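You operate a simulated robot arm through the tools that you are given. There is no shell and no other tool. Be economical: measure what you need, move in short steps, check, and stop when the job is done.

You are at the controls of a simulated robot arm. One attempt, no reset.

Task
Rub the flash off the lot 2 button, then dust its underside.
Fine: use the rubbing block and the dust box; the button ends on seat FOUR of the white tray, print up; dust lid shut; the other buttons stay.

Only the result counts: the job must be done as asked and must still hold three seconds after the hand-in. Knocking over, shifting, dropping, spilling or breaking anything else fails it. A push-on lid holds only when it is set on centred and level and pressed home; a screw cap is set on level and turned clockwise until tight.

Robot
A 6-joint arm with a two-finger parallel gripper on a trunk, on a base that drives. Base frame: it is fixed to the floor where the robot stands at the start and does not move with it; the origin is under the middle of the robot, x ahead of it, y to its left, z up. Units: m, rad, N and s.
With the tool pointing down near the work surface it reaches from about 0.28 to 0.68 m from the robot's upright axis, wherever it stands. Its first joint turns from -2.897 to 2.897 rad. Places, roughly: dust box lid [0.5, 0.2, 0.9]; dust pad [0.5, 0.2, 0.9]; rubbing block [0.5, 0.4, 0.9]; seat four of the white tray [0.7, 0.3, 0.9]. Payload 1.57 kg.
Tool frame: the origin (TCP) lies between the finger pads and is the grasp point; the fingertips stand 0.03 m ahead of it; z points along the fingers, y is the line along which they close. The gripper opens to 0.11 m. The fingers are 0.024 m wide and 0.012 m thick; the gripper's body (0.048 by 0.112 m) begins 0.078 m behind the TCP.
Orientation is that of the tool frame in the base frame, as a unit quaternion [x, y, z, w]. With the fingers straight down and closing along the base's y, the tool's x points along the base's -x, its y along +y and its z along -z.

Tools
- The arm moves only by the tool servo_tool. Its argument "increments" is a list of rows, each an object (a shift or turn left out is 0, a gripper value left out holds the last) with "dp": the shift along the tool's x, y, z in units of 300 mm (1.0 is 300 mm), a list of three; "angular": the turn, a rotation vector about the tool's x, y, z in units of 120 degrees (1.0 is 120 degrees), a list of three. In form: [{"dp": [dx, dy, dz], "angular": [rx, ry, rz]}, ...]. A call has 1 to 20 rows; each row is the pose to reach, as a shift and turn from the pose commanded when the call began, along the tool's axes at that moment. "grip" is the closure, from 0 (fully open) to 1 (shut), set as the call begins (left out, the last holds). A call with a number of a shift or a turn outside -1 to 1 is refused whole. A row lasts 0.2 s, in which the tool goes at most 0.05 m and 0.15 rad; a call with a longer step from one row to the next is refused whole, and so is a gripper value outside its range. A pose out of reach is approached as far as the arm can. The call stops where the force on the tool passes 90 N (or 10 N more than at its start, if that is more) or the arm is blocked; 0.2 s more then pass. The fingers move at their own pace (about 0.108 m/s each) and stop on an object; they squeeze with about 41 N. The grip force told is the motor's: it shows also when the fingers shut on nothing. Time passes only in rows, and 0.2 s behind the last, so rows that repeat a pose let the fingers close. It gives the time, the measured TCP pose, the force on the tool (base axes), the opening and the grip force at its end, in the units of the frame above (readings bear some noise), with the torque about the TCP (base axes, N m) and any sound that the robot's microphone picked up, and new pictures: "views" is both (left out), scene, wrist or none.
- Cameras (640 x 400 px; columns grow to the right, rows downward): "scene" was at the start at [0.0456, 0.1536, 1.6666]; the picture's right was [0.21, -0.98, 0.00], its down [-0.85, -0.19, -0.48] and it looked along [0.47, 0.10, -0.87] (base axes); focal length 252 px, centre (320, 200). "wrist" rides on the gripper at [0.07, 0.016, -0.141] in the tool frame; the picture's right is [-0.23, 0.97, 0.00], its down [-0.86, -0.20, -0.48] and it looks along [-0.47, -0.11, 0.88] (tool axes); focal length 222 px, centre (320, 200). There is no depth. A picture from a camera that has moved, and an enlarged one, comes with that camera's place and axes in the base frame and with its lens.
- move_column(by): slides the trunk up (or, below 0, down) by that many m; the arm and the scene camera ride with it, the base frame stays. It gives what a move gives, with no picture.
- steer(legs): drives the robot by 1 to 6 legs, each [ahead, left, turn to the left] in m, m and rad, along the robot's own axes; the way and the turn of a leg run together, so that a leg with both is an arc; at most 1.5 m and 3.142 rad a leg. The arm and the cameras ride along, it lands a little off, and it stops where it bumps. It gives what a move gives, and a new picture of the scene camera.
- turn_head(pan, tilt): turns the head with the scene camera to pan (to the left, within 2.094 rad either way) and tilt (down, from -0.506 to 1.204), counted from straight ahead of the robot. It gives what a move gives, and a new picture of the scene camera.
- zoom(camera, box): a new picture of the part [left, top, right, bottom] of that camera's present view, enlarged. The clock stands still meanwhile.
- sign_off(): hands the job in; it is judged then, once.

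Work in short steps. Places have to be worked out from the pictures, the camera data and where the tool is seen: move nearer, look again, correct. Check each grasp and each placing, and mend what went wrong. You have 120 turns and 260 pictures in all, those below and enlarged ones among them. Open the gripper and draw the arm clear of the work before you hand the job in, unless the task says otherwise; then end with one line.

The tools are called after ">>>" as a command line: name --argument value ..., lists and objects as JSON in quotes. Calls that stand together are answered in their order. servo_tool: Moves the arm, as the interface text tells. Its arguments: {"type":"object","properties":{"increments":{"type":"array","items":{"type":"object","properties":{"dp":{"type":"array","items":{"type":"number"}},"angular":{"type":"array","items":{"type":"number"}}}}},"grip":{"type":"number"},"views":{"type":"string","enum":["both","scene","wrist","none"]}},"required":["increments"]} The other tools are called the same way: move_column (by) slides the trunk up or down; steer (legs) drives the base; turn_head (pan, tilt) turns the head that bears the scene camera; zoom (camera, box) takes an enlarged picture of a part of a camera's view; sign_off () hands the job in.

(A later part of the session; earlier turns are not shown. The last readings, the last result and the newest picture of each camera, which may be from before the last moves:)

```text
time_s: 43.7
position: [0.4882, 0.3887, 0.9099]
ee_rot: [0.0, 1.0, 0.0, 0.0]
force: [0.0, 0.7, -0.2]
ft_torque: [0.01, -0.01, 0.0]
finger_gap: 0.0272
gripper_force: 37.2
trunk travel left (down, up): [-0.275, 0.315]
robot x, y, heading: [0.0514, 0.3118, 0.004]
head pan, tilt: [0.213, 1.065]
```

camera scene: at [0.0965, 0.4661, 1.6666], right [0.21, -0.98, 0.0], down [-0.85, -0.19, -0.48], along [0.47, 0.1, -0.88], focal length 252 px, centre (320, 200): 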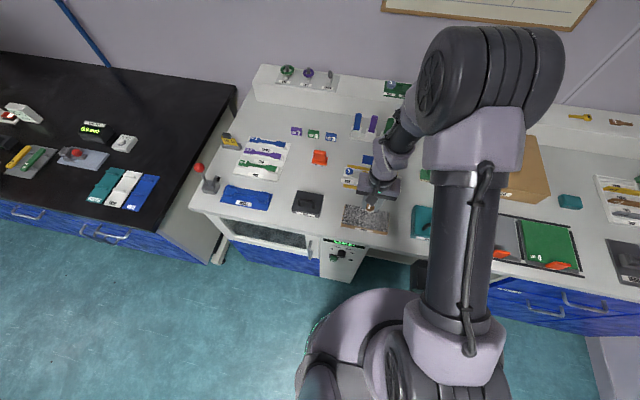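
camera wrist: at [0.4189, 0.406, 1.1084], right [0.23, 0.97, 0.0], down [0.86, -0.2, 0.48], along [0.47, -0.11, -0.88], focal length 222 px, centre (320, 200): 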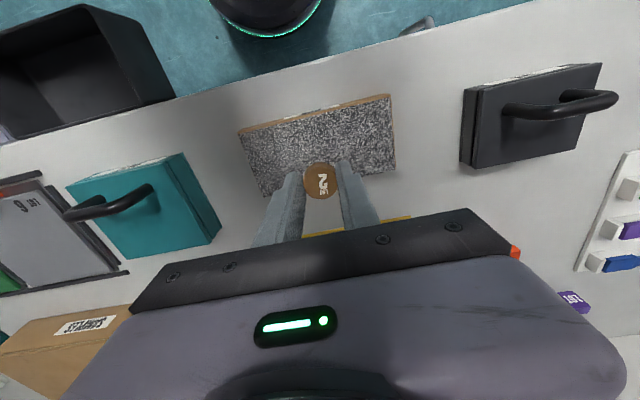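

>>> servo_tool --increments '[{"dp": [0, 0, 0.002]}, {"dp": [0, 0, 0.004]}]' --views "wrist"

```text
time_s: 44.3
position: [0.4874, 0.3895, 0.9086]
ee_rot: [-0.001, 1.0, 0.0, -0.001]
force: [0.7, 0.4, 0.1]
ft_torque: [0.01, -0.01, 0.0]
finger_gap: 0.0271
gripper_force: 37.3
trunk travel left (down, up): [-0.275, 0.315]
robot x, y, heading: [0.052, 0.3131, 0.005]
head pan, tilt: [0.213, 1.065]
camera wrist: at [0.4185, 0.4055, 1.0506], right [0.23, 0.97, 0.0], down [0.86, -0.2, 0.48], along [0.47, -0.11, -0.88], focal length 222 px, centre (320, 200)
```

wrist: 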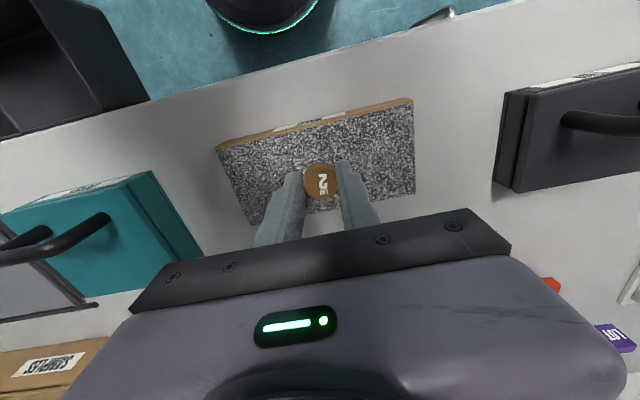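

>>> servo_tool --increments '[{"dp": [0, 0, 0.002]}, {"dp": [0, 0, 0.004]}]' --views "none"

>>> zoom --camera "wrist" --box '[270, 130, 370, 210]'

```text
time_s: 44.9
position: [0.4883, 0.3887, 0.9097]
ee_rot: [-0.001, 1.0, 0.0, 0.002]
force: [1.4, -1.9, 19.2]
ft_torque: [-0.08, -0.05, -0.01]
finger_gap: 0.0268
gripper_force: 37.5
trunk travel left (down, up): [-0.275, 0.315]
robot x, y, heading: [0.0532, 0.3105, 0.001]
head pan, tilt: [0.213, 1.065]
```

```text
5.00 times, centred on (320, 170) of wrist
camera zoom: at [0.418, 0.4057, 1.0496], right [0.23, 0.97, 0.0], down [0.85, -0.2, 0.48], along [0.47, -0.11, -0.88], focal length 1111 px, centre (320, 350)
```

zoom: 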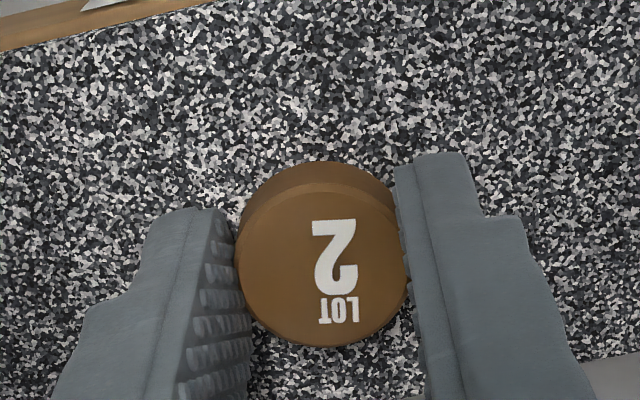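

Contact. I'll ease up slightly, open the fingers and rise clear.

>>> servo_tool --increments '[{"dp": [0, 0, -0.003]}, {"dp": [0, 0, -0.003]}]' --views "none"

>>> servo_tool --increments '[{"dp": [0, 0, 0]}, {"dp": [0, 0, 0]}, {"dp": [0, 0, 0]}]' --grip 0.55 --views "none"

>>> servo_tool --increments '[{"dp": [0, 0, -0.1]}, {"dp": [0, 0, -0.25]}, {"dp": [0, 0, -0.4]}]' --views "both"

>>> zoom --camera "wrist" --box '[220, 80, 420, 205]'

```text
time_s: 45.5
position: [0.4885, 0.3887, 0.9094]
ee_rot: [0.0, 1.0, 0.0, 0.0]
force: [0.9, -0.1, 5.2]
ft_torque: [0.02, -0.04, 0.01]
finger_gap: 0.027
gripper_force: 37.5
trunk travel left (down, up): [-0.275, 0.315]
robot x, y, heading: [0.0527, 0.3122, -0.001]
head pan, tilt: [0.213, 1.065]
```

```text
time_s: 46.3
position: [0.4891, 0.3881, 0.9097]
ee_rot: [-0.002, 1.0, 0.0, -0.001]
force: [-0.1, 0.2, 0.0]
ft_torque: [0.01, 0.0, 0.0]
finger_gap: 0.0496
gripper_force: 0.0
trunk travel left (down, up): [-0.275, 0.315]
robot x, y, heading: [0.05, 0.3101, 0.002]
head pan, tilt: [0.213, 1.065]
```

```text
time_s: 47.1
position: [0.4894, 0.3895, 1.0279]
ee_rot: [-0.001, 1.0, 0.0, 0.0]
force: [-0.5, 0.1, -0.3]
ft_torque: [0.01, -0.04, 0.02]
finger_gap: 0.0495
gripper_force: 0.0
trunk travel left (down, up): [-0.275, 0.315]
robot x, y, heading: [0.0503, 0.3122, -0.0]
head pan, tilt: [0.213, 1.065]
camera scene: at [0.0949, 0.4658, 1.6667], right [0.21, -0.98, 0.0], down [-0.85, -0.19, -0.48], along [0.47, 0.1, -0.87], focal length 252 px, centre (320, 200)
camera wrist: at [0.4188, 0.4068, 1.1692], right [0.23, 0.97, 0.0], down [0.86, -0.2, 0.48], along [0.47, -0.11, -0.88], focal length 222 px, centre (320, 200)
```

scene: 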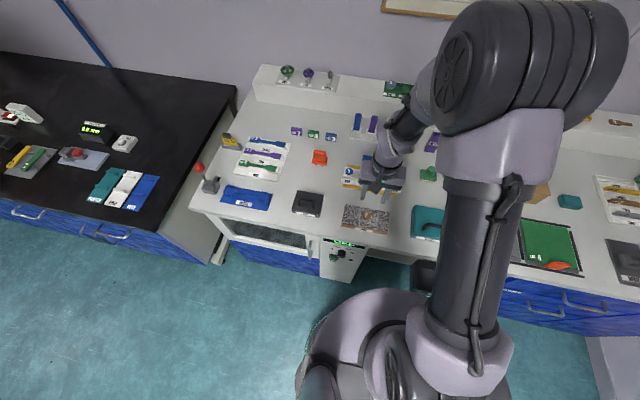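
wrist: 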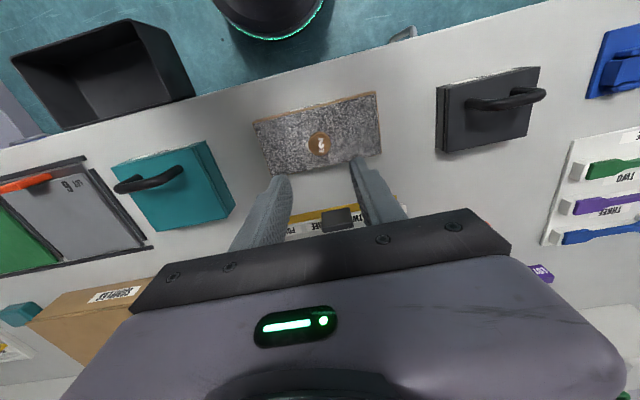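

```text
3.20 times, centred on (320, 142) of wrist
camera zoom: at [0.4188, 0.4068, 1.1692], right [0.23, 0.97, 0.0], down [0.86, -0.2, 0.48], along [0.47, -0.11, -0.88], focal length 711 px, centre (320, 384)
```

zoom: 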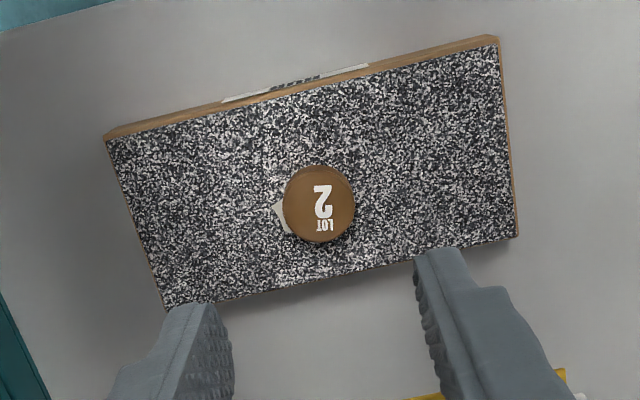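

A pale piece of flash shows at the button's -y side, where the finger hid it. Enlarging.

>>> zoom --camera "wrist" --box '[295, 122, 345, 166]'

>>> zoom --camera "scene" --box '[345, 195, 395, 235]'

```text
9.09 times, centred on (320, 144) of wrist
camera zoom: at [0.4188, 0.4068, 1.1692], right [0.23, 0.97, 0.0], down [0.86, -0.2, 0.48], along [0.47, -0.11, -0.88], focal length 2019 px, centre (320, 709)
```

zoom: 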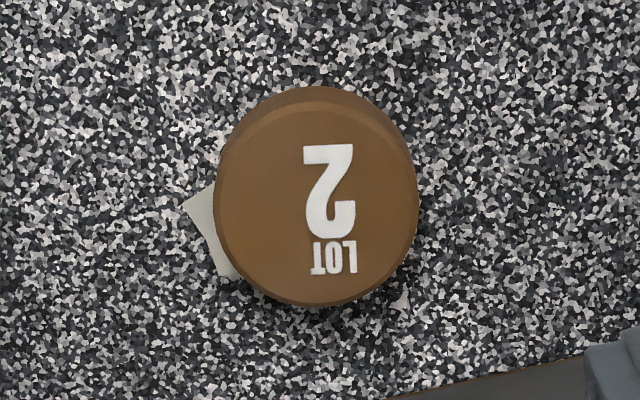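

```text
10.00 times, centred on (370, 215) of scene
camera zoom: at [0.0949, 0.4658, 1.6667], right [0.21, -0.98, 0.0], down [-0.85, -0.19, -0.48], along [0.47, 0.1, -0.87], focal length 2518 px, centre (-180, 50)
```

zoom: 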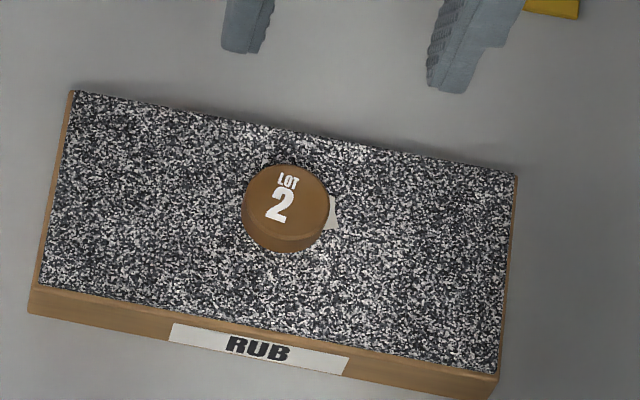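

One wedge of flash remains on the -y edge. I'll regrip the button and rub with a slight roll toward that edge.

>>> servo_tool --increments '[{"dp": [0, 0, 0.15]}, {"dp": [0, 0, 0.3]}, {"dp": [0, 0, 0.38]}, {"dp": [0, 0, 0.394]}, {"dp": [0, 0, 0.394]}]' --views "none"

>>> servo_tool --increments '[{"dp": [0, 0, 0]}, {"dp": [0, 0, 0]}, {"dp": [0, 0, 0]}]' --grip 1 --views "none"

>>> servo_tool --increments '[{"dp": [0, 0, 0], "angular": [-0.012, 0, 0]}, {"dp": [0, 0, 0.003], "angular": [-0.024, 0, 0]}]' --views "wrist"

```text
time_s: 48.3
position: [0.4883, 0.3878, 0.9099]
ee_rot: [-0.001, 1.0, 0.0, 0.0]
force: [-0.1, 1.3, -0.3]
ft_torque: [-0.03, 0.01, -0.01]
finger_gap: 0.0497
gripper_force: 0.1
trunk travel left (down, up): [-0.275, 0.315]
robot x, y, heading: [0.0494, 0.3135, -0.007]
head pan, tilt: [0.213, 1.065]
```

```text
time_s: 49.1
position: [0.4886, 0.3874, 0.9097]
ee_rot: [-0.001, 1.0, 0.0, 0.0]
force: [-1.1, -0.3, -0.3]
ft_torque: [0.01, -0.02, 0.0]
finger_gap: 0.0268
gripper_force: 38.0
trunk travel left (down, up): [-0.275, 0.315]
robot x, y, heading: [0.0448, 0.3141, 0.002]
head pan, tilt: [0.213, 1.065]
```

```text
time_s: 49.7
position: [0.4895, 0.389, 0.9098]
ee_rot: [0.0, 1.0, 0.026, 0.001]
force: [0.9, -2.8, 12.5]
ft_torque: [-0.23, -0.02, 0.02]
finger_gap: 0.0269
gripper_force: 37.1
trunk travel left (down, up): [-0.275, 0.315]
robot x, y, heading: [0.0492, 0.311, 0.004]
head pan, tilt: [0.213, 1.065]
camera wrist: at [0.4184, 0.3974, 1.0519], right [0.23, 0.97, 0.05], down [0.85, -0.22, 0.47], along [0.47, -0.06, -0.88], focal length 222 px, centre (320, 200)
```

wrist: 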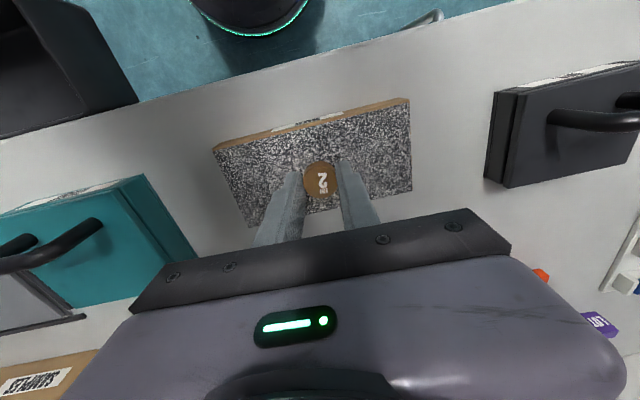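

The load is on the -y edge. Rubbing along x and y with the tilt compensated.

>>> servo_tool --increments '[{"dp": [0.03, 0, 0]}, {"dp": [0.06, 0, 0]}, {"dp": [0.03, 0, 0]}, {"dp": [0.0, 0, 0]}, {"dp": [-0.03, 0, 0]}, {"dp": [-0.05, 0, 0]}, {"dp": [-0.02, 0, 0]}, {"dp": [0, 0, 0]}, {"dp": [0, 0.03, 0.0015]}, {"dp": [0, 0.06, 0.003]}, {"dp": [0, 0.03, 0.0015]}, {"dp": [0, 0, 0]}, {"dp": [0, -0.03, -0.0015]}, {"dp": [0, -0.06, -0.003]}, {"dp": [0, -0.03, -0.0015]}, {"dp": [0, 0, 0]}, {"dp": [0.03, 0, 0]}, {"dp": [0.06, 0, 0]}, {"dp": [0.03, 0, 0]}, {"dp": [0, 0, 0]}]' --views "none"

>>> servo_tool --increments '[{"dp": [0, 0, -0.003], "angular": [0.012, 0, 0]}, {"dp": [0, 0, -0.003], "angular": [0.024, 0, 0]}]' --views "wrist"

>>> zoom --camera "wrist" --box '[270, 130, 370, 210]'

>>> zoom --camera "scene" --box '[335, 190, 405, 235]'

```text
time_s: 53.9
position: [0.4823, 0.3893, 0.9088]
ee_rot: [0.001, 1.0, 0.026, -0.002]
force: [-23.9, 3.8, 30.1]
ft_torque: [0.06, 0.67, -0.02]
finger_gap: 0.0268
gripper_force: 38.0
trunk travel left (down, up): [-0.275, 0.315]
robot x, y, heading: [0.0525, 0.3129, 0.006]
head pan, tilt: [0.213, 1.065]
```

```text
time_s: 54.5
position: [0.4904, 0.3889, 0.9087]
ee_rot: [0.0, 1.0, 0.0, 0.0]
force: [-0.3, -0.5, 0.0]
ft_torque: [0.0, 0.0, -0.04]
finger_gap: 0.0266
gripper_force: 37.5
trunk travel left (down, up): [-0.275, 0.315]
robot x, y, heading: [0.051, 0.3109, 0.003]
head pan, tilt: [0.213, 1.065]
camera wrist: at [0.4201, 0.406, 1.0503], right [0.23, 0.97, 0.0], down [0.85, -0.2, 0.48], along [0.47, -0.11, -0.88], focal length 222 px, centre (320, 200)
```

wrist: 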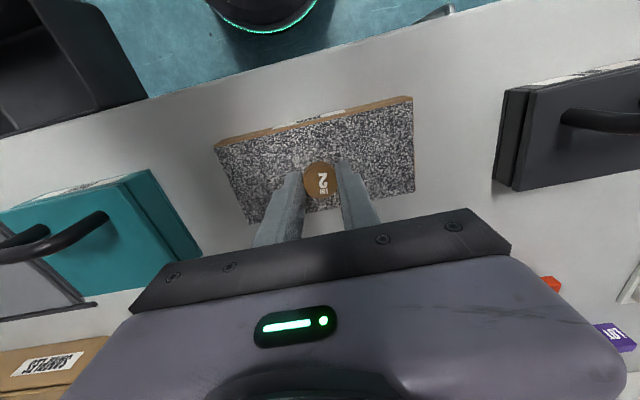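

```text
5.00 times, centred on (320, 170) of wrist
camera zoom: at [0.4201, 0.406, 1.0503], right [0.23, 0.97, 0.0], down [0.85, -0.2, 0.48], along [0.47, -0.11, -0.88], focal length 1111 px, centre (320, 350)
```

zoom: 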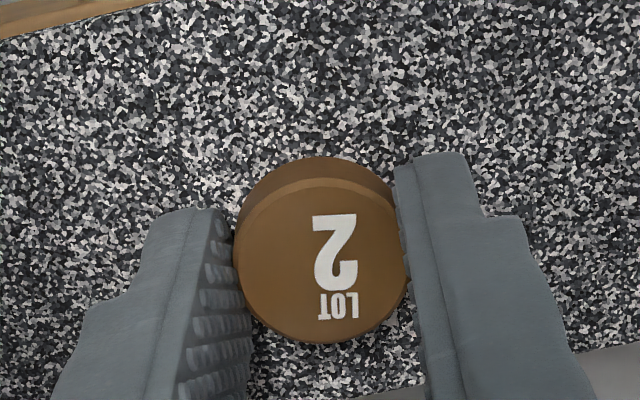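

```text
8.89 times, centred on (370, 212) of scene
camera zoom: at [0.0964, 0.466, 1.6664], right [0.21, -0.98, 0.0], down [-0.85, -0.19, -0.48], along [0.47, 0.1, -0.88], focal length 2238 px, centre (-124, 89)
```

zoom: 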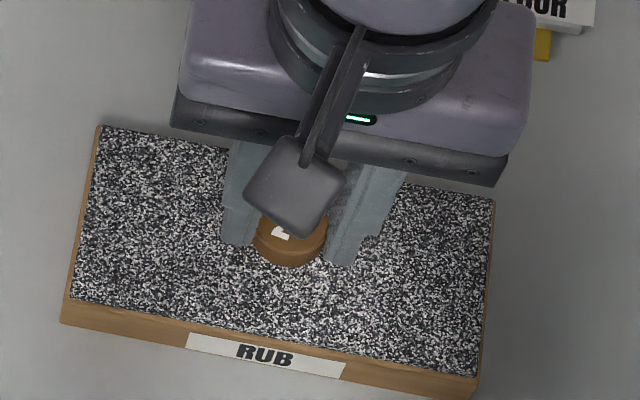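

Now lower to contact, release and inspect the whole rim.

>>> servo_tool --increments '[{"dp": [0, 0, 0.002]}, {"dp": [0, 0, 0.004]}]' --views "none"

```text
time_s: 55.1
position: [0.4909, 0.3897, 0.9092]
ee_rot: [0.0, 1.0, 0.0, 0.0]
force: [0.6, -0.3, -0.5]
ft_torque: [-0.02, -0.01, -0.02]
finger_gap: 0.0267
gripper_force: 37.7
trunk travel left (down, up): [-0.275, 0.315]
robot x, y, heading: [0.0563, 0.3109, 0.005]
head pan, tilt: [0.213, 1.065]
```

>>> servo_tool --increments '[{"dp": [0, 0, 0.002]}, {"dp": [0, 0, 0.004]}]' --views "none"

```text
time_s: 55.7
position: [0.4896, 0.3902, 0.9086]
ee_rot: [0.0, 1.0, -0.001, 0.001]
force: [1.9, 3.0, 14.8]
ft_torque: [0.26, -0.11, 0.0]
finger_gap: 0.027
gripper_force: 37.5
trunk travel left (down, up): [-0.275, 0.315]
robot x, y, heading: [0.0487, 0.3098, 0.001]
head pan, tilt: [0.213, 1.065]
```

>>> servo_tool --increments '[{"dp": [0, 0, -0.003]}, {"dp": [0, 0, -0.003]}]' --views "none"

>>> servo_tool --increments '[{"dp": [0, 0, 0]}, {"dp": [0, 0, 0]}, {"dp": [0, 0, 0]}]' --grip 0.55 --views "none"

>>> servo_tool --increments '[{"dp": [0, 0, -0.1]}, {"dp": [0, 0, -0.25]}, {"dp": [0, 0, -0.4]}]' --views "wrist"

>>> zoom --camera "wrist" --box '[295, 122, 345, 166]'

>>> zoom --camera "scene" --box '[345, 195, 395, 235]'

```text
time_s: 56.3
position: [0.4883, 0.3892, 0.9099]
ee_rot: [-0.002, 1.0, 0.0, 0.0]
force: [0.4, 0.1, 1.7]
ft_torque: [0.03, -0.02, -0.02]
finger_gap: 0.0269
gripper_force: 37.7
trunk travel left (down, up): [-0.275, 0.315]
robot x, y, heading: [0.0515, 0.308, -0.001]
head pan, tilt: [0.213, 1.065]
```

```text
time_s: 57.1
position: [0.4894, 0.389, 0.9093]
ee_rot: [-0.001, 1.0, 0.0, 0.0]
force: [0.7, 0.8, -0.4]
ft_torque: [0.02, 0.03, 0.03]
finger_gap: 0.0495
gripper_force: 0.1
trunk travel left (down, up): [-0.275, 0.315]
robot x, y, heading: [0.0464, 0.314, 0.007]
head pan, tilt: [0.213, 1.065]
```

```text
time_s: 57.9
position: [0.4911, 0.3874, 1.0278]
ee_rot: [0.0, 1.0, 0.0, 0.0]
force: [0.1, 0.6, 0.7]
ft_torque: [0.02, -0.01, 0.0]
finger_gap: 0.0494
gripper_force: 0.0
trunk travel left (down, up): [-0.275, 0.315]
robot x, y, heading: [0.0517, 0.3121, -0.001]
head pan, tilt: [0.213, 1.065]
camera wrist: at [0.4203, 0.4038, 1.1696], right [0.23, 0.97, 0.0], down [0.86, -0.2, 0.48], along [0.47, -0.11, -0.88], focal length 222 px, centre (320, 200)
```

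wrist: 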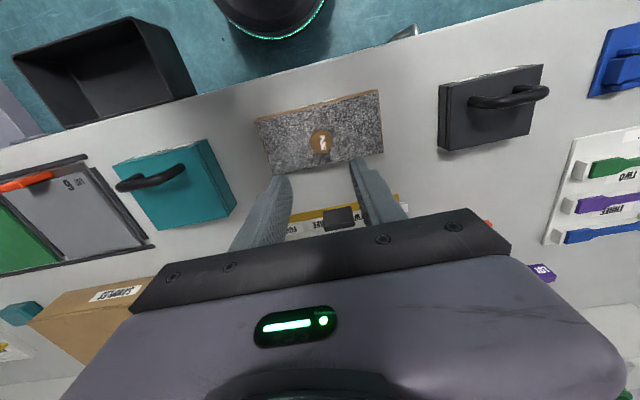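

```text
9.09 times, centred on (320, 144) of wrist
camera zoom: at [0.4203, 0.4038, 1.1696], right [0.23, 0.97, 0.0], down [0.86, -0.2, 0.48], along [0.47, -0.11, -0.88], focal length 2019 px, centre (320, 709)
```

zoom: 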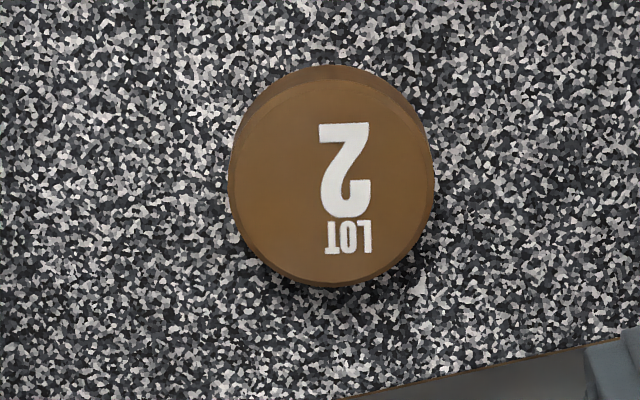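

```text
10.00 times, centred on (370, 215) of scene
camera zoom: at [0.0948, 0.4659, 1.6667], right [0.21, -0.98, 0.0], down [-0.85, -0.19, -0.49], along [0.47, 0.1, -0.87], focal length 2518 px, centre (-180, 50)
```

zoom: 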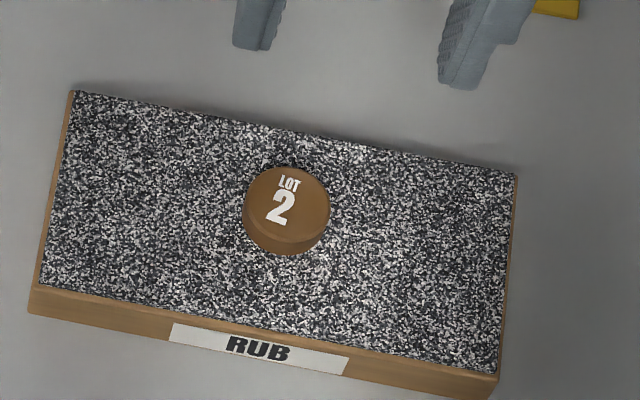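

Almost clean, but a small pale spot at the back (+x, +y) moves with the button. I'll look from behind by moving the camera forward.

>>> servo_tool --increments '[{"dp": [-0.15, 0, 0]}, {"dp": [-0.3, 0, 0]}, {"dp": [-0.45, 0, 0]}]' --views "wrist"

```text
time_s: 58.7
position: [0.6227, 0.3877, 1.0288]
ee_rot: [0.0, 1.0, 0.0, -0.001]
force: [0.4, -0.4, 0.1]
ft_torque: [-0.02, 0.0, 0.0]
finger_gap: 0.0495
gripper_force: 0.1
trunk travel left (down, up): [-0.275, 0.315]
robot x, y, heading: [0.049, 0.3139, 0.003]
head pan, tilt: [0.213, 1.065]
camera wrist: at [0.5527, 0.4043, 1.1703], right [0.23, 0.97, 0.0], down [0.86, -0.2, 0.48], along [0.47, -0.11, -0.88], focal length 222 px, centre (320, 200)
```

wrist: 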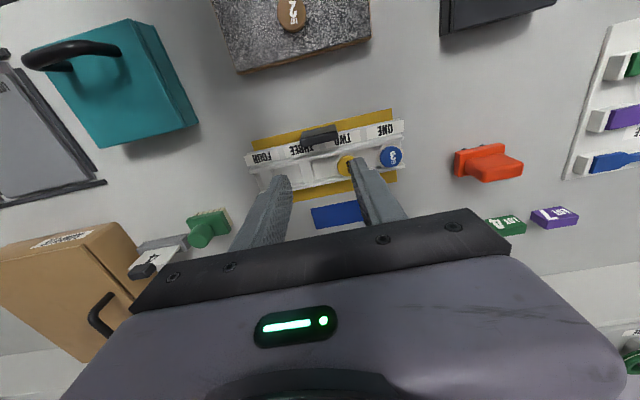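

>>> zoom --camera "wrist" --box '[265, 0, 315, 40]'

>>> zoom --camera "wrist" --box '[20, 10, 220, 160]'

>>> zoom --camera "wrist" --box '[240, 100, 420, 210]'

```text
10.00 times, centred on (290, 20) of wrist
camera zoom: at [0.5527, 0.4043, 1.1703], right [0.23, 0.97, 0.0], down [0.86, -0.2, 0.48], along [0.47, -0.11, -0.88], focal length 2221 px, centre (620, 2000)
```

zoom: 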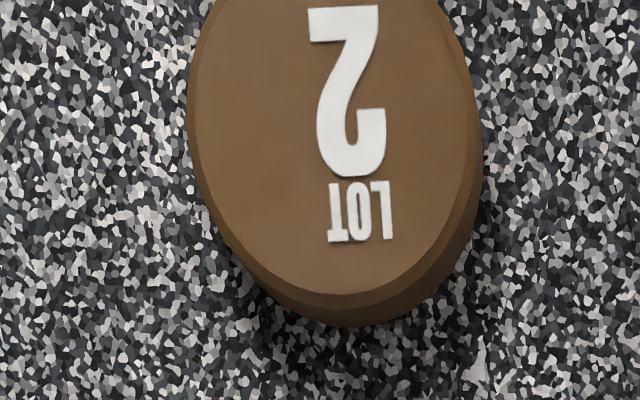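

```text
2.67 times, centred on (120, 85) of wrist
camera zoom: at [0.5527, 0.4043, 1.1703], right [0.23, 0.97, 0.0], down [0.86, -0.2, 0.48], along [0.47, -0.11, -0.88], focal length 592 px, centre (853, 507)
```

zoom: 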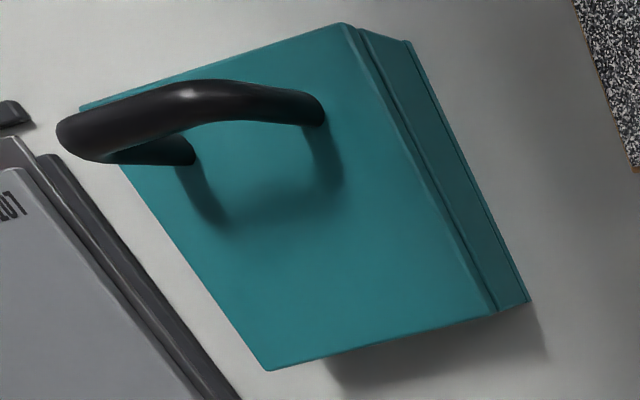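

```text
3.56 times, centred on (330, 155) of wrist
camera zoom: at [0.5527, 0.4043, 1.1703], right [0.23, 0.97, 0.0], down [0.86, -0.2, 0.48], along [0.47, -0.11, -0.88], focal length 790 px, centre (284, 360)
```

zoom: 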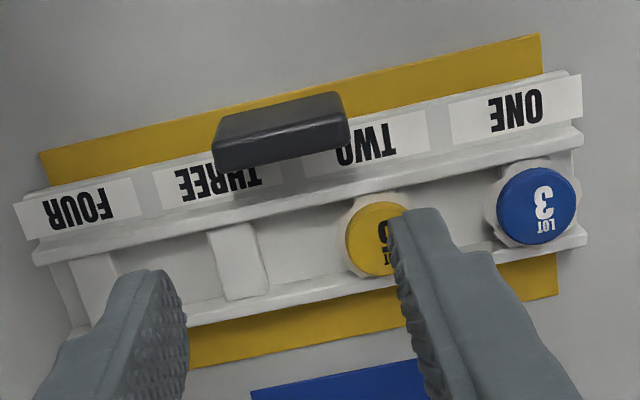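

The rim is clean all round. Next is the dust box: its handle bar runs along y near the lid's front edge, so I'll turn the gripper 90° and approach above it.

>>> servo_tool --increments '[{"dp": [0.05, -0.03, -0.1], "angular": [0, 0, -0.068]}, {"dp": [0.1, -0.06, -0.17], "angular": [0, 0, -0.136]}, {"dp": [0.15, -0.09, -0.17], "angular": [0, 0, -0.204]}, {"dp": [0.2, -0.12, -0.17], "angular": [0, 0, -0.272]}, {"dp": [0.25, -0.15, -0.17], "angular": [0, 0, -0.34]}, {"dp": [0.3, -0.18, -0.17], "angular": [0, 0, -0.408]}, {"dp": [0.35, -0.21, -0.17], "angular": [0, 0, -0.476]}, {"dp": [0.4, -0.24, -0.17], "angular": [0, 0, -0.544]}, {"dp": [0.45, -0.27, -0.17], "angular": [0, 0, -0.612]}, {"dp": [0.5, -0.29, -0.17], "angular": [0, 0, -0.68]}, {"dp": [0.509, -0.29, -0.17], "angular": [0, 0, -0.75]}]' --views "both"

```text
time_s: 61.1
position: [0.4694, 0.3014, 1.0819]
ee_rot: [0.708, -0.706, 0.0, 0.001]
force: [0.7, 0.3, 0.8]
ft_torque: [0.01, 0.0, 0.03]
finger_gap: 0.0495
gripper_force: 0.1
trunk travel left (down, up): [-0.275, 0.315]
robot x, y, heading: [0.0491, 0.3142, -0.002]
head pan, tilt: [0.213, 1.065]
camera scene: at [0.096, 0.4662, 1.6666], right [0.21, -0.98, 0.0], down [-0.85, -0.19, -0.48], along [0.47, 0.1, -0.88], focal length 252 px, centre (320, 200)
camera wrist: at [0.4539, 0.2321, 1.2232], right [-0.97, 0.22, 0.0], down [0.2, 0.86, 0.48], along [0.11, 0.47, -0.88], focal length 222 px, centre (320, 200)
```

scene: 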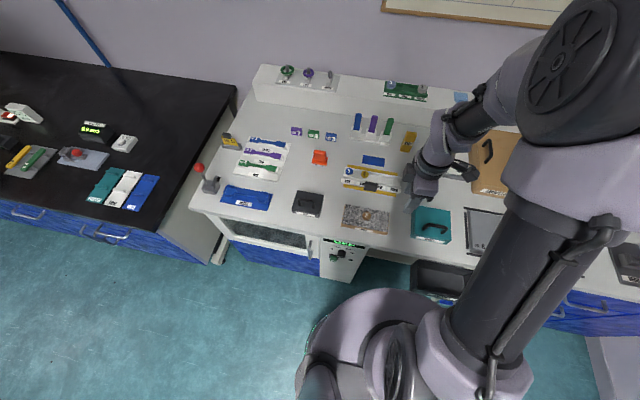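
wrist: 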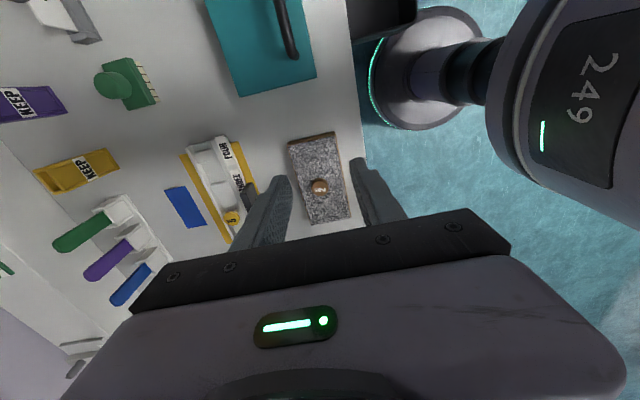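

The rotation worked (tool x = −Y, tool y = −X now). I'll measure the handle in both views.

>>> zoom --camera "scene" --box '[395, 190, 475, 250]'

>>> zoom --camera "wrist" --box '[190, 0, 350, 110]'

```text
6.67 times, centred on (435, 220) of scene
camera zoom: at [0.096, 0.4662, 1.6666], right [0.21, -0.98, 0.0], down [-0.85, -0.19, -0.48], along [0.47, 0.1, -0.88], focal length 1678 px, centre (-447, 67)
```

zoom: 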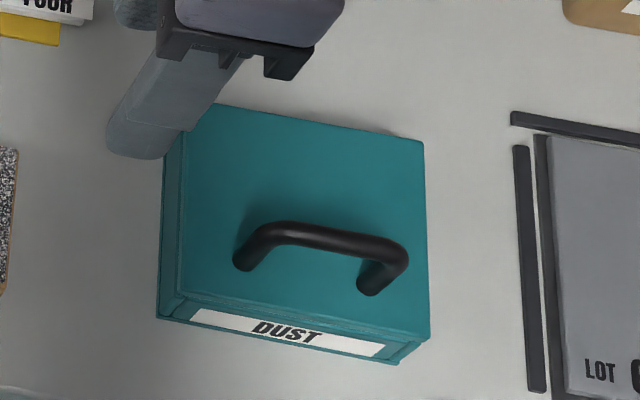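

```text
3.64 times, centred on (270, 55) of wrist
camera zoom: at [0.4539, 0.2321, 1.2232], right [-0.97, 0.22, 0.0], down [0.2, 0.86, 0.48], along [0.11, 0.47, -0.88], focal length 808 px, centre (502, 727)
```

zoom: 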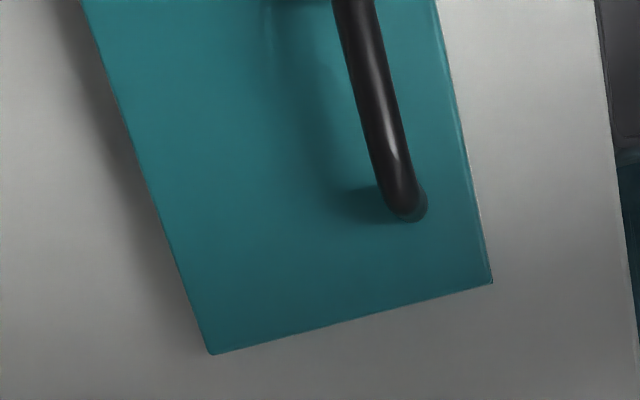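

Handle bar centre estimated near (0.478, 0.172, 0.93). Moving above it for a closer look.

>>> servo_tool --increments '[{"dp": [0.15, -0.01, 0.0]}, {"dp": [0.3, -0.02, 0.0]}, {"dp": [0.43, -0.027, 0.05]}, {"dp": [0.43, -0.027, 0.17]}]' --views "both" --grip 0.3

>>> zoom --camera "wrist" --box '[220, 60, 420, 200]'

>>> zoom --camera "scene" --box '[395, 180, 475, 240]'

```text
time_s: 62.1
position: [0.4767, 0.1751, 1.0283]
ee_rot: [0.708, -0.707, 0.0, -0.001]
force: [-0.4, -0.5, 0.4]
ft_torque: [0.03, 0.0, 0.04]
finger_gap: 0.0768
gripper_force: 0.1
trunk travel left (down, up): [-0.275, 0.315]
robot x, y, heading: [0.0492, 0.3147, 0.004]
head pan, tilt: [0.213, 1.065]
camera scene: at [0.0966, 0.4665, 1.6665], right [0.21, -0.98, 0.0], down [-0.86, -0.19, -0.48], along [0.47, 0.1, -0.88], focal length 252 px, centre (320, 200)
camera wrist: at [0.4608, 0.1058, 1.1688], right [-0.97, 0.23, 0.0], down [0.2, 0.86, 0.48], along [0.11, 0.47, -0.88], focal length 222 px, centre (320, 200)
```

scene: 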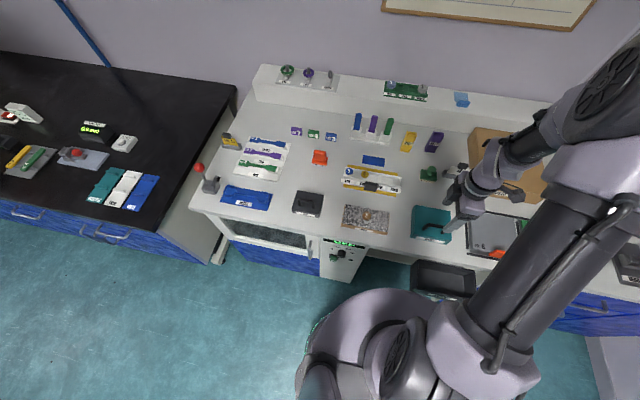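
wrist: 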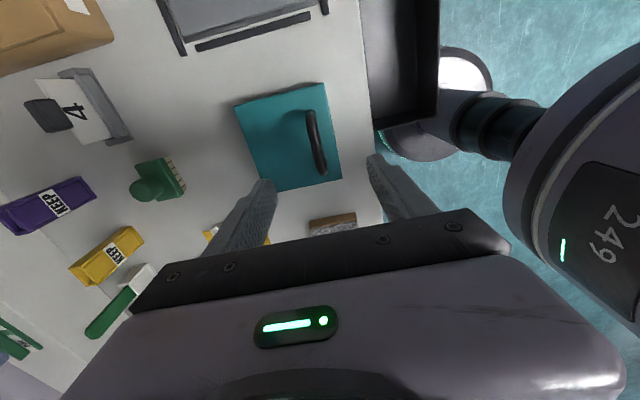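

```text
2.86 times, centred on (320, 130) of wrist
camera zoom: at [0.4608, 0.1058, 1.1688], right [-0.97, 0.23, 0.0], down [0.2, 0.86, 0.48], along [0.11, 0.47, -0.88], focal length 635 px, centre (320, 400)
```

zoom: 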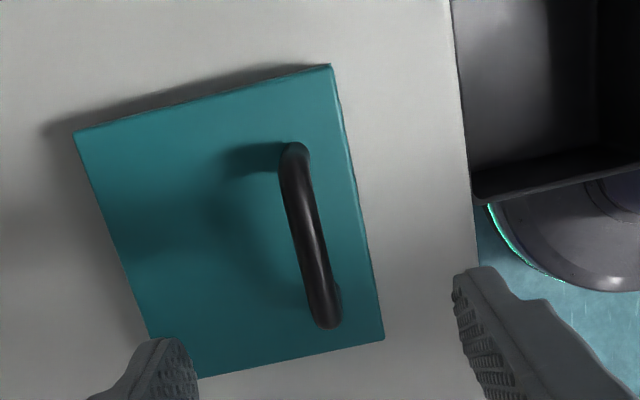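

```text
6.67 times, centred on (435, 210) of scene
camera zoom: at [0.0966, 0.4665, 1.6665], right [0.21, -0.98, 0.0], down [-0.86, -0.19, -0.48], along [0.47, 0.1, -0.88], focal length 1678 px, centre (-447, 133)
```

zoom: 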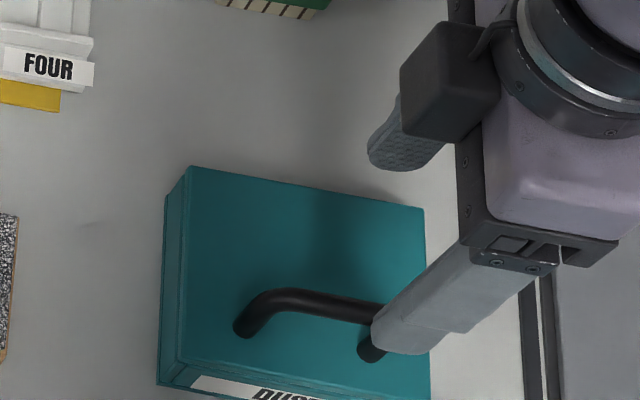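

Handle bar: from y 0.135 to 0.196, x ≈ 0.479, z ≈ 0.93; lid top ≈ 0.90 and handle lies near the front edge, so the lid is probably hinged at the back. Descending with the fingers astride the bar.

>>> servo_tool --increments '[{"dp": [0.032, -0.008, 0.1]}, {"dp": [0.032, -0.008, 0.2]}, {"dp": [0.032, -0.008, 0.28]}, {"dp": [0.032, -0.008, 0.295]}]' --views "both"

>>> zoom --camera "wrist" --box '[220, 60, 420, 200]'

>>> zoom --camera "scene" --box '[395, 190, 475, 250]'

```text
time_s: 63.1
position: [0.482, 0.1655, 0.939]
ee_rot: [0.707, -0.707, 0.0, 0.0]
force: [0.6, -0.4, 0.2]
ft_torque: [-0.01, 0.01, 0.01]
finger_gap: 0.077
gripper_force: 0.1
trunk travel left (down, up): [-0.275, 0.315]
robot x, y, heading: [0.0528, 0.3108, 0.007]
head pan, tilt: [0.213, 1.065]
camera scene: at [0.0955, 0.4662, 1.6667], right [0.21, -0.98, 0.0], down [-0.85, -0.19, -0.48], along [0.47, 0.1, -0.87], focal length 252 px, centre (320, 200)
camera wrist: at [0.4648, 0.0957, 1.0809], right [-0.97, 0.23, 0.0], down [0.2, 0.86, 0.48], along [0.11, 0.47, -0.88], focal length 222 px, centre (320, 200)
```

scene: 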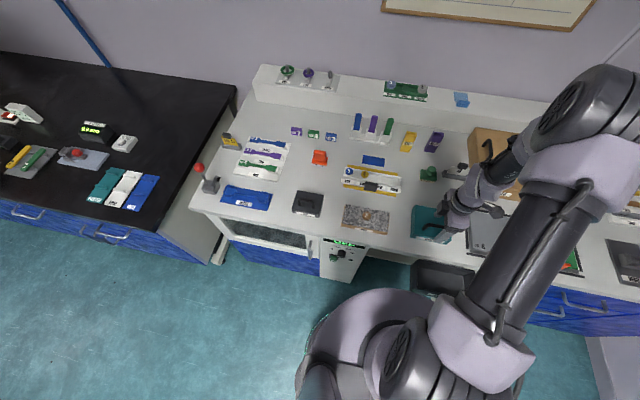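
wrist: 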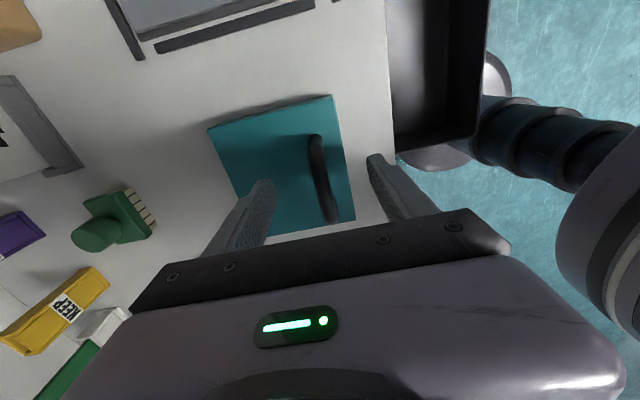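

```text
2.86 times, centred on (320, 130) of wrist
camera zoom: at [0.4648, 0.0957, 1.0809], right [-0.97, 0.23, 0.0], down [0.2, 0.86, 0.48], along [0.11, 0.47, -0.88], focal length 635 px, centre (320, 400)
```

zoom: 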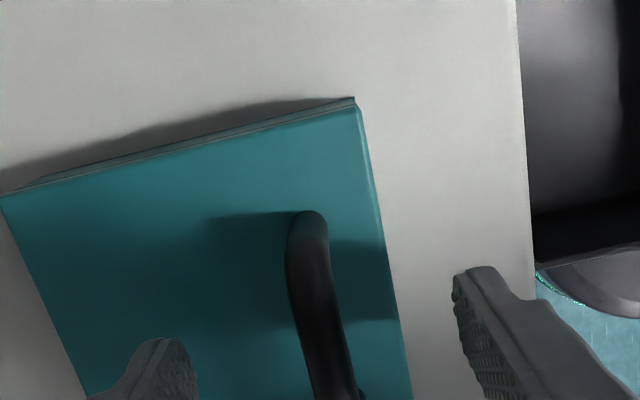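

```text
6.67 times, centred on (435, 220) of scene
camera zoom: at [0.0955, 0.4662, 1.6667], right [0.21, -0.98, 0.0], down [-0.85, -0.19, -0.48], along [0.47, 0.1, -0.87], focal length 1678 px, centre (-447, 67)
```

zoom: 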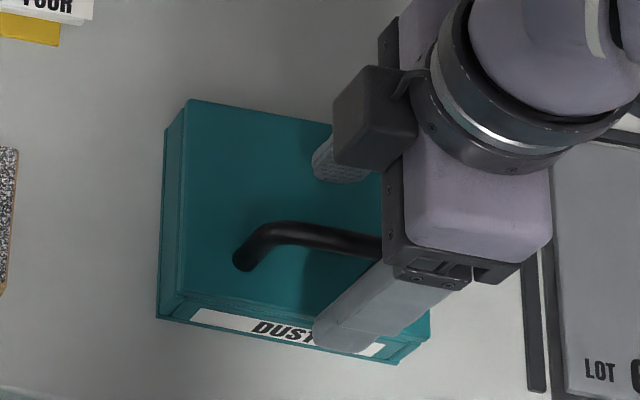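

Fingers straddle the bar. Shift 2.5 mm back and close.

>>> servo_tool --increments '[{"dp": [0, 0.008, 0.005]}, {"dp": [0, 0.008, 0.005]}, {"dp": [0, 0.008, 0.005]}, {"dp": [0, 0.008, 0.005]}]' --grip 1 --views "wrist"

>>> zoom --camera "scene" --box '[395, 190, 475, 250]'

```text
time_s: 64.1
position: [0.4788, 0.1643, 0.9397]
ee_rot: [0.707, -0.707, 0.0, 0.0]
force: [0.1, 0.6, -0.6]
ft_torque: [-0.06, 0.0, -0.08]
finger_gap: 0.0115
gripper_force: 29.1
trunk travel left (down, up): [-0.275, 0.315]
robot x, y, heading: [0.0477, 0.3117, 0.003]
head pan, tilt: [0.213, 1.065]
camera wrist: at [0.4626, 0.0956, 1.0807], right [-0.97, 0.23, 0.0], down [0.2, 0.86, 0.48], along [0.11, 0.47, -0.88], focal length 222 px, centre (320, 200)
```

wrist: 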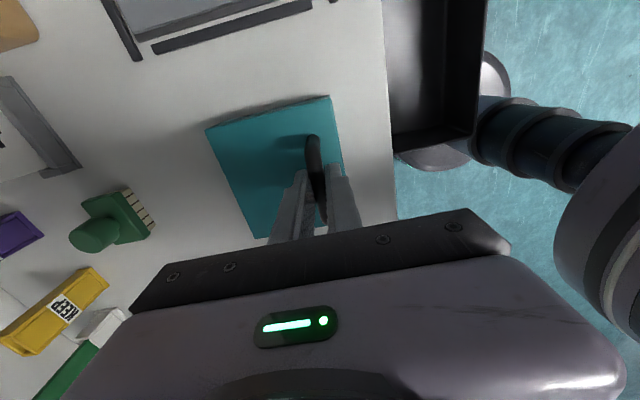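

```text
6.67 times, centred on (435, 220) of scene
camera zoom: at [0.0959, 0.4661, 1.6666], right [0.21, -0.98, 0.0], down [-0.85, -0.19, -0.48], along [0.47, 0.1, -0.87], focal length 1678 px, centre (-447, 67)
```

zoom: 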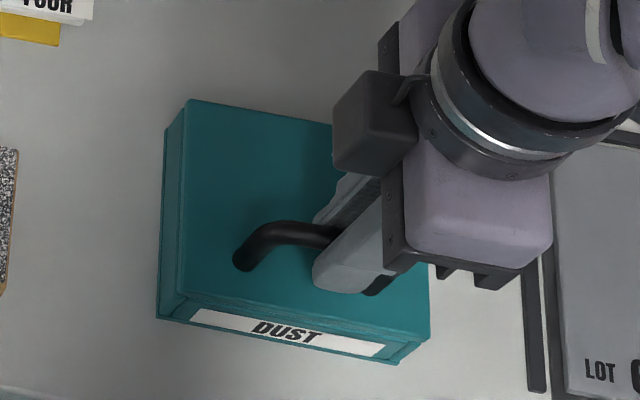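

Gripped the bar (11.5 mm). I'll lift 9 mm and see how the lid moves.

>>> servo_tool --increments '[{"dp": [0, 0, -0.01]}, {"dp": [0, 0, -0.02]}, {"dp": [0, 0, -0.03]}]' --views "both"

>>> zoom --camera "scene" --box '[395, 190, 475, 250]'

>>> zoom --camera "wrist" --box '[180, 80, 400, 240]'

```text
time_s: 64.9
position: [0.483, 0.1652, 0.9473]
ee_rot: [0.708, -0.706, 0.001, 0.001]
force: [21.0, 7.0, -15.5]
ft_torque: [0.05, -0.19, -0.2]
finger_gap: 0.0115
gripper_force: 28.6
trunk travel left (down, up): [-0.275, 0.315]
robot x, y, heading: [0.052, 0.3112, 0.001]
head pan, tilt: [0.213, 1.065]
camera scene: at [0.1004, 0.4668, 1.6663], right [0.21, -0.98, 0.0], down [-0.86, -0.19, -0.48], along [0.47, 0.1, -0.88], focal length 252 px, centre (320, 200)
camera wrist: at [0.4667, 0.0957, 1.0882], right [-0.97, 0.22, 0.0], down [0.2, 0.86, 0.48], along [0.11, 0.47, -0.88], focal length 222 px, centre (320, 200)
```

scene: 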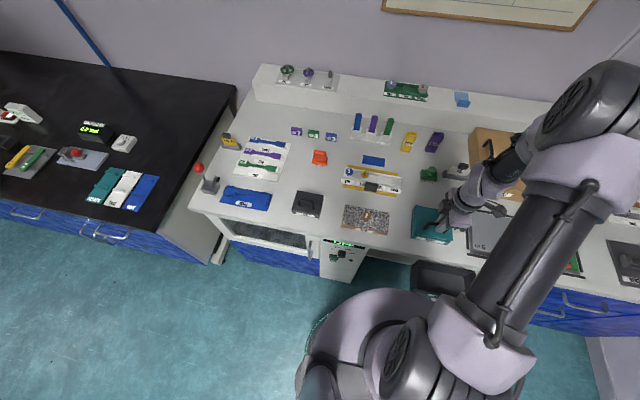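
wrist: 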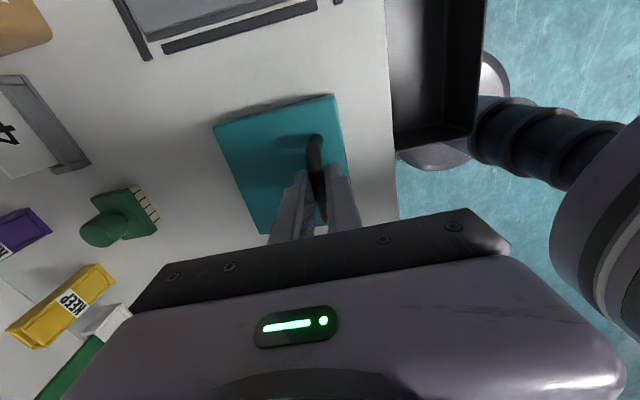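

```text
6.67 times, centred on (435, 220) of scene
camera zoom: at [0.1004, 0.4668, 1.6663], right [0.21, -0.98, 0.0], down [-0.86, -0.19, -0.48], along [0.47, 0.1, -0.88], focal length 1678 px, centre (-447, 67)
```

zoom: 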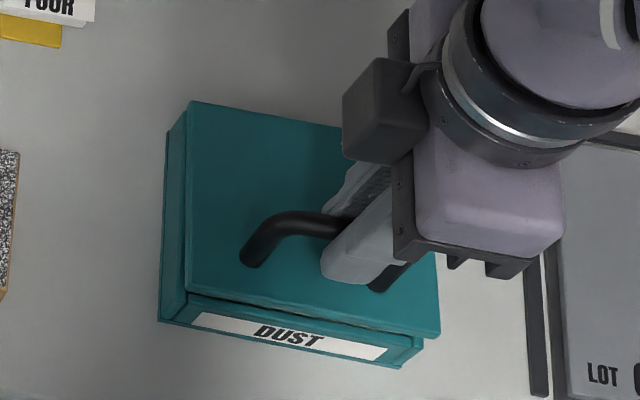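

```text
2.50 times, centred on (290, 160) of wrist
camera zoom: at [0.4667, 0.0957, 1.0882], right [-0.97, 0.22, 0.0], down [0.2, 0.86, 0.48], along [0.11, 0.47, -0.88], focal length 555 px, centre (395, 300)
```

zoom: 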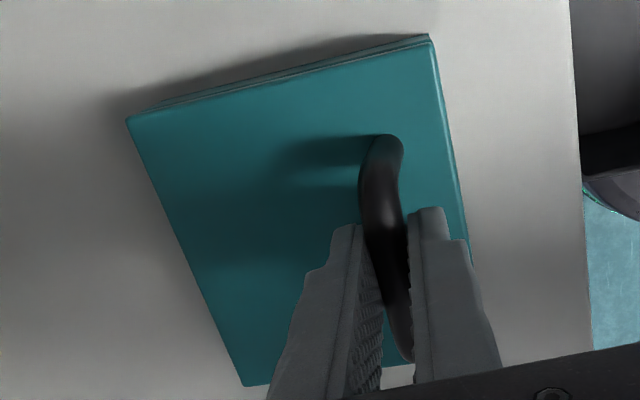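

The lid is hinged at the back edge (x ≈ 0.559, z ≈ 0.897). I'll swing the handle along the arc, part way first.

>>> servo_tool --increments '[{"dp": [0, -0.0203, -0.016]}, {"dp": [0, -0.035, -0.036]}, {"dp": [0, -0.0507, -0.0563]}, {"dp": [0, -0.069, -0.074]}, {"dp": [0, -0.0873, -0.0907]}, {"dp": [0, -0.108, -0.105]}, {"dp": [0, -0.1297, -0.118]}, {"dp": [0, -0.153, -0.129]}, {"dp": [0, -0.176, -0.1377]}]' --views "both"

>>> zoom --camera "scene" --box '[395, 180, 475, 240]'

```text
time_s: 66.9
position: [0.5312, 0.1656, 0.99]
ee_rot: [0.708, -0.706, 0.0, 0.0]
force: [-2.1, 4.6, -1.5]
ft_torque: [-0.39, 0.12, -0.72]
finger_gap: 0.0116
gripper_force: 29.5
trunk travel left (down, up): [-0.275, 0.315]
robot x, y, heading: [0.0501, 0.3131, 0.003]
head pan, tilt: [0.213, 1.065]
camera scene: at [0.0955, 0.4668, 1.6667], right [0.21, -0.98, 0.0], down [-0.85, -0.19, -0.48], along [0.47, 0.1, -0.87], focal length 252 px, centre (320, 200)
camera wrist: at [0.515, 0.0952, 1.1313], right [-0.97, 0.23, 0.0], down [0.2, 0.86, 0.48], along [0.11, 0.47, -0.88], focal length 222 px, centre (320, 200)
```

scene: 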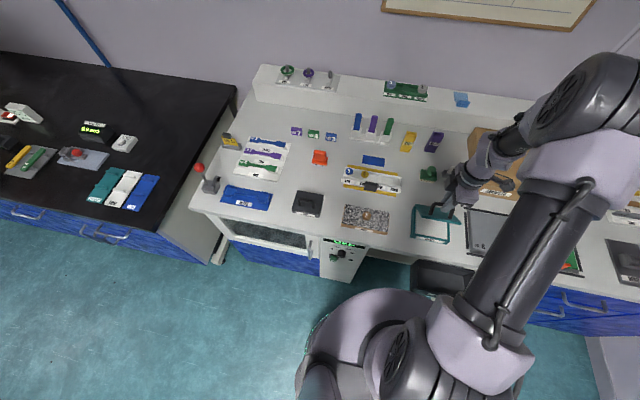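
wrist: 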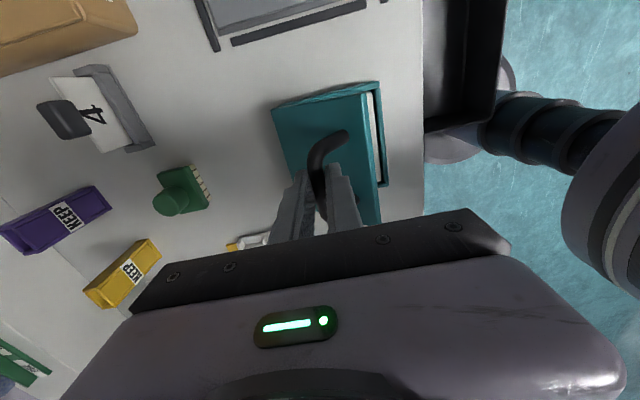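

```text
6.67 times, centred on (435, 210) of scene
camera zoom: at [0.0955, 0.4668, 1.6667], right [0.21, -0.98, 0.0], down [-0.85, -0.19, -0.48], along [0.47, 0.1, -0.87], focal length 1678 px, centre (-447, 133)
```

zoom: 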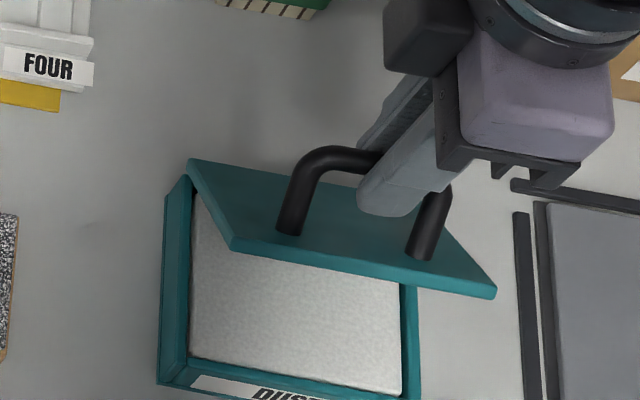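

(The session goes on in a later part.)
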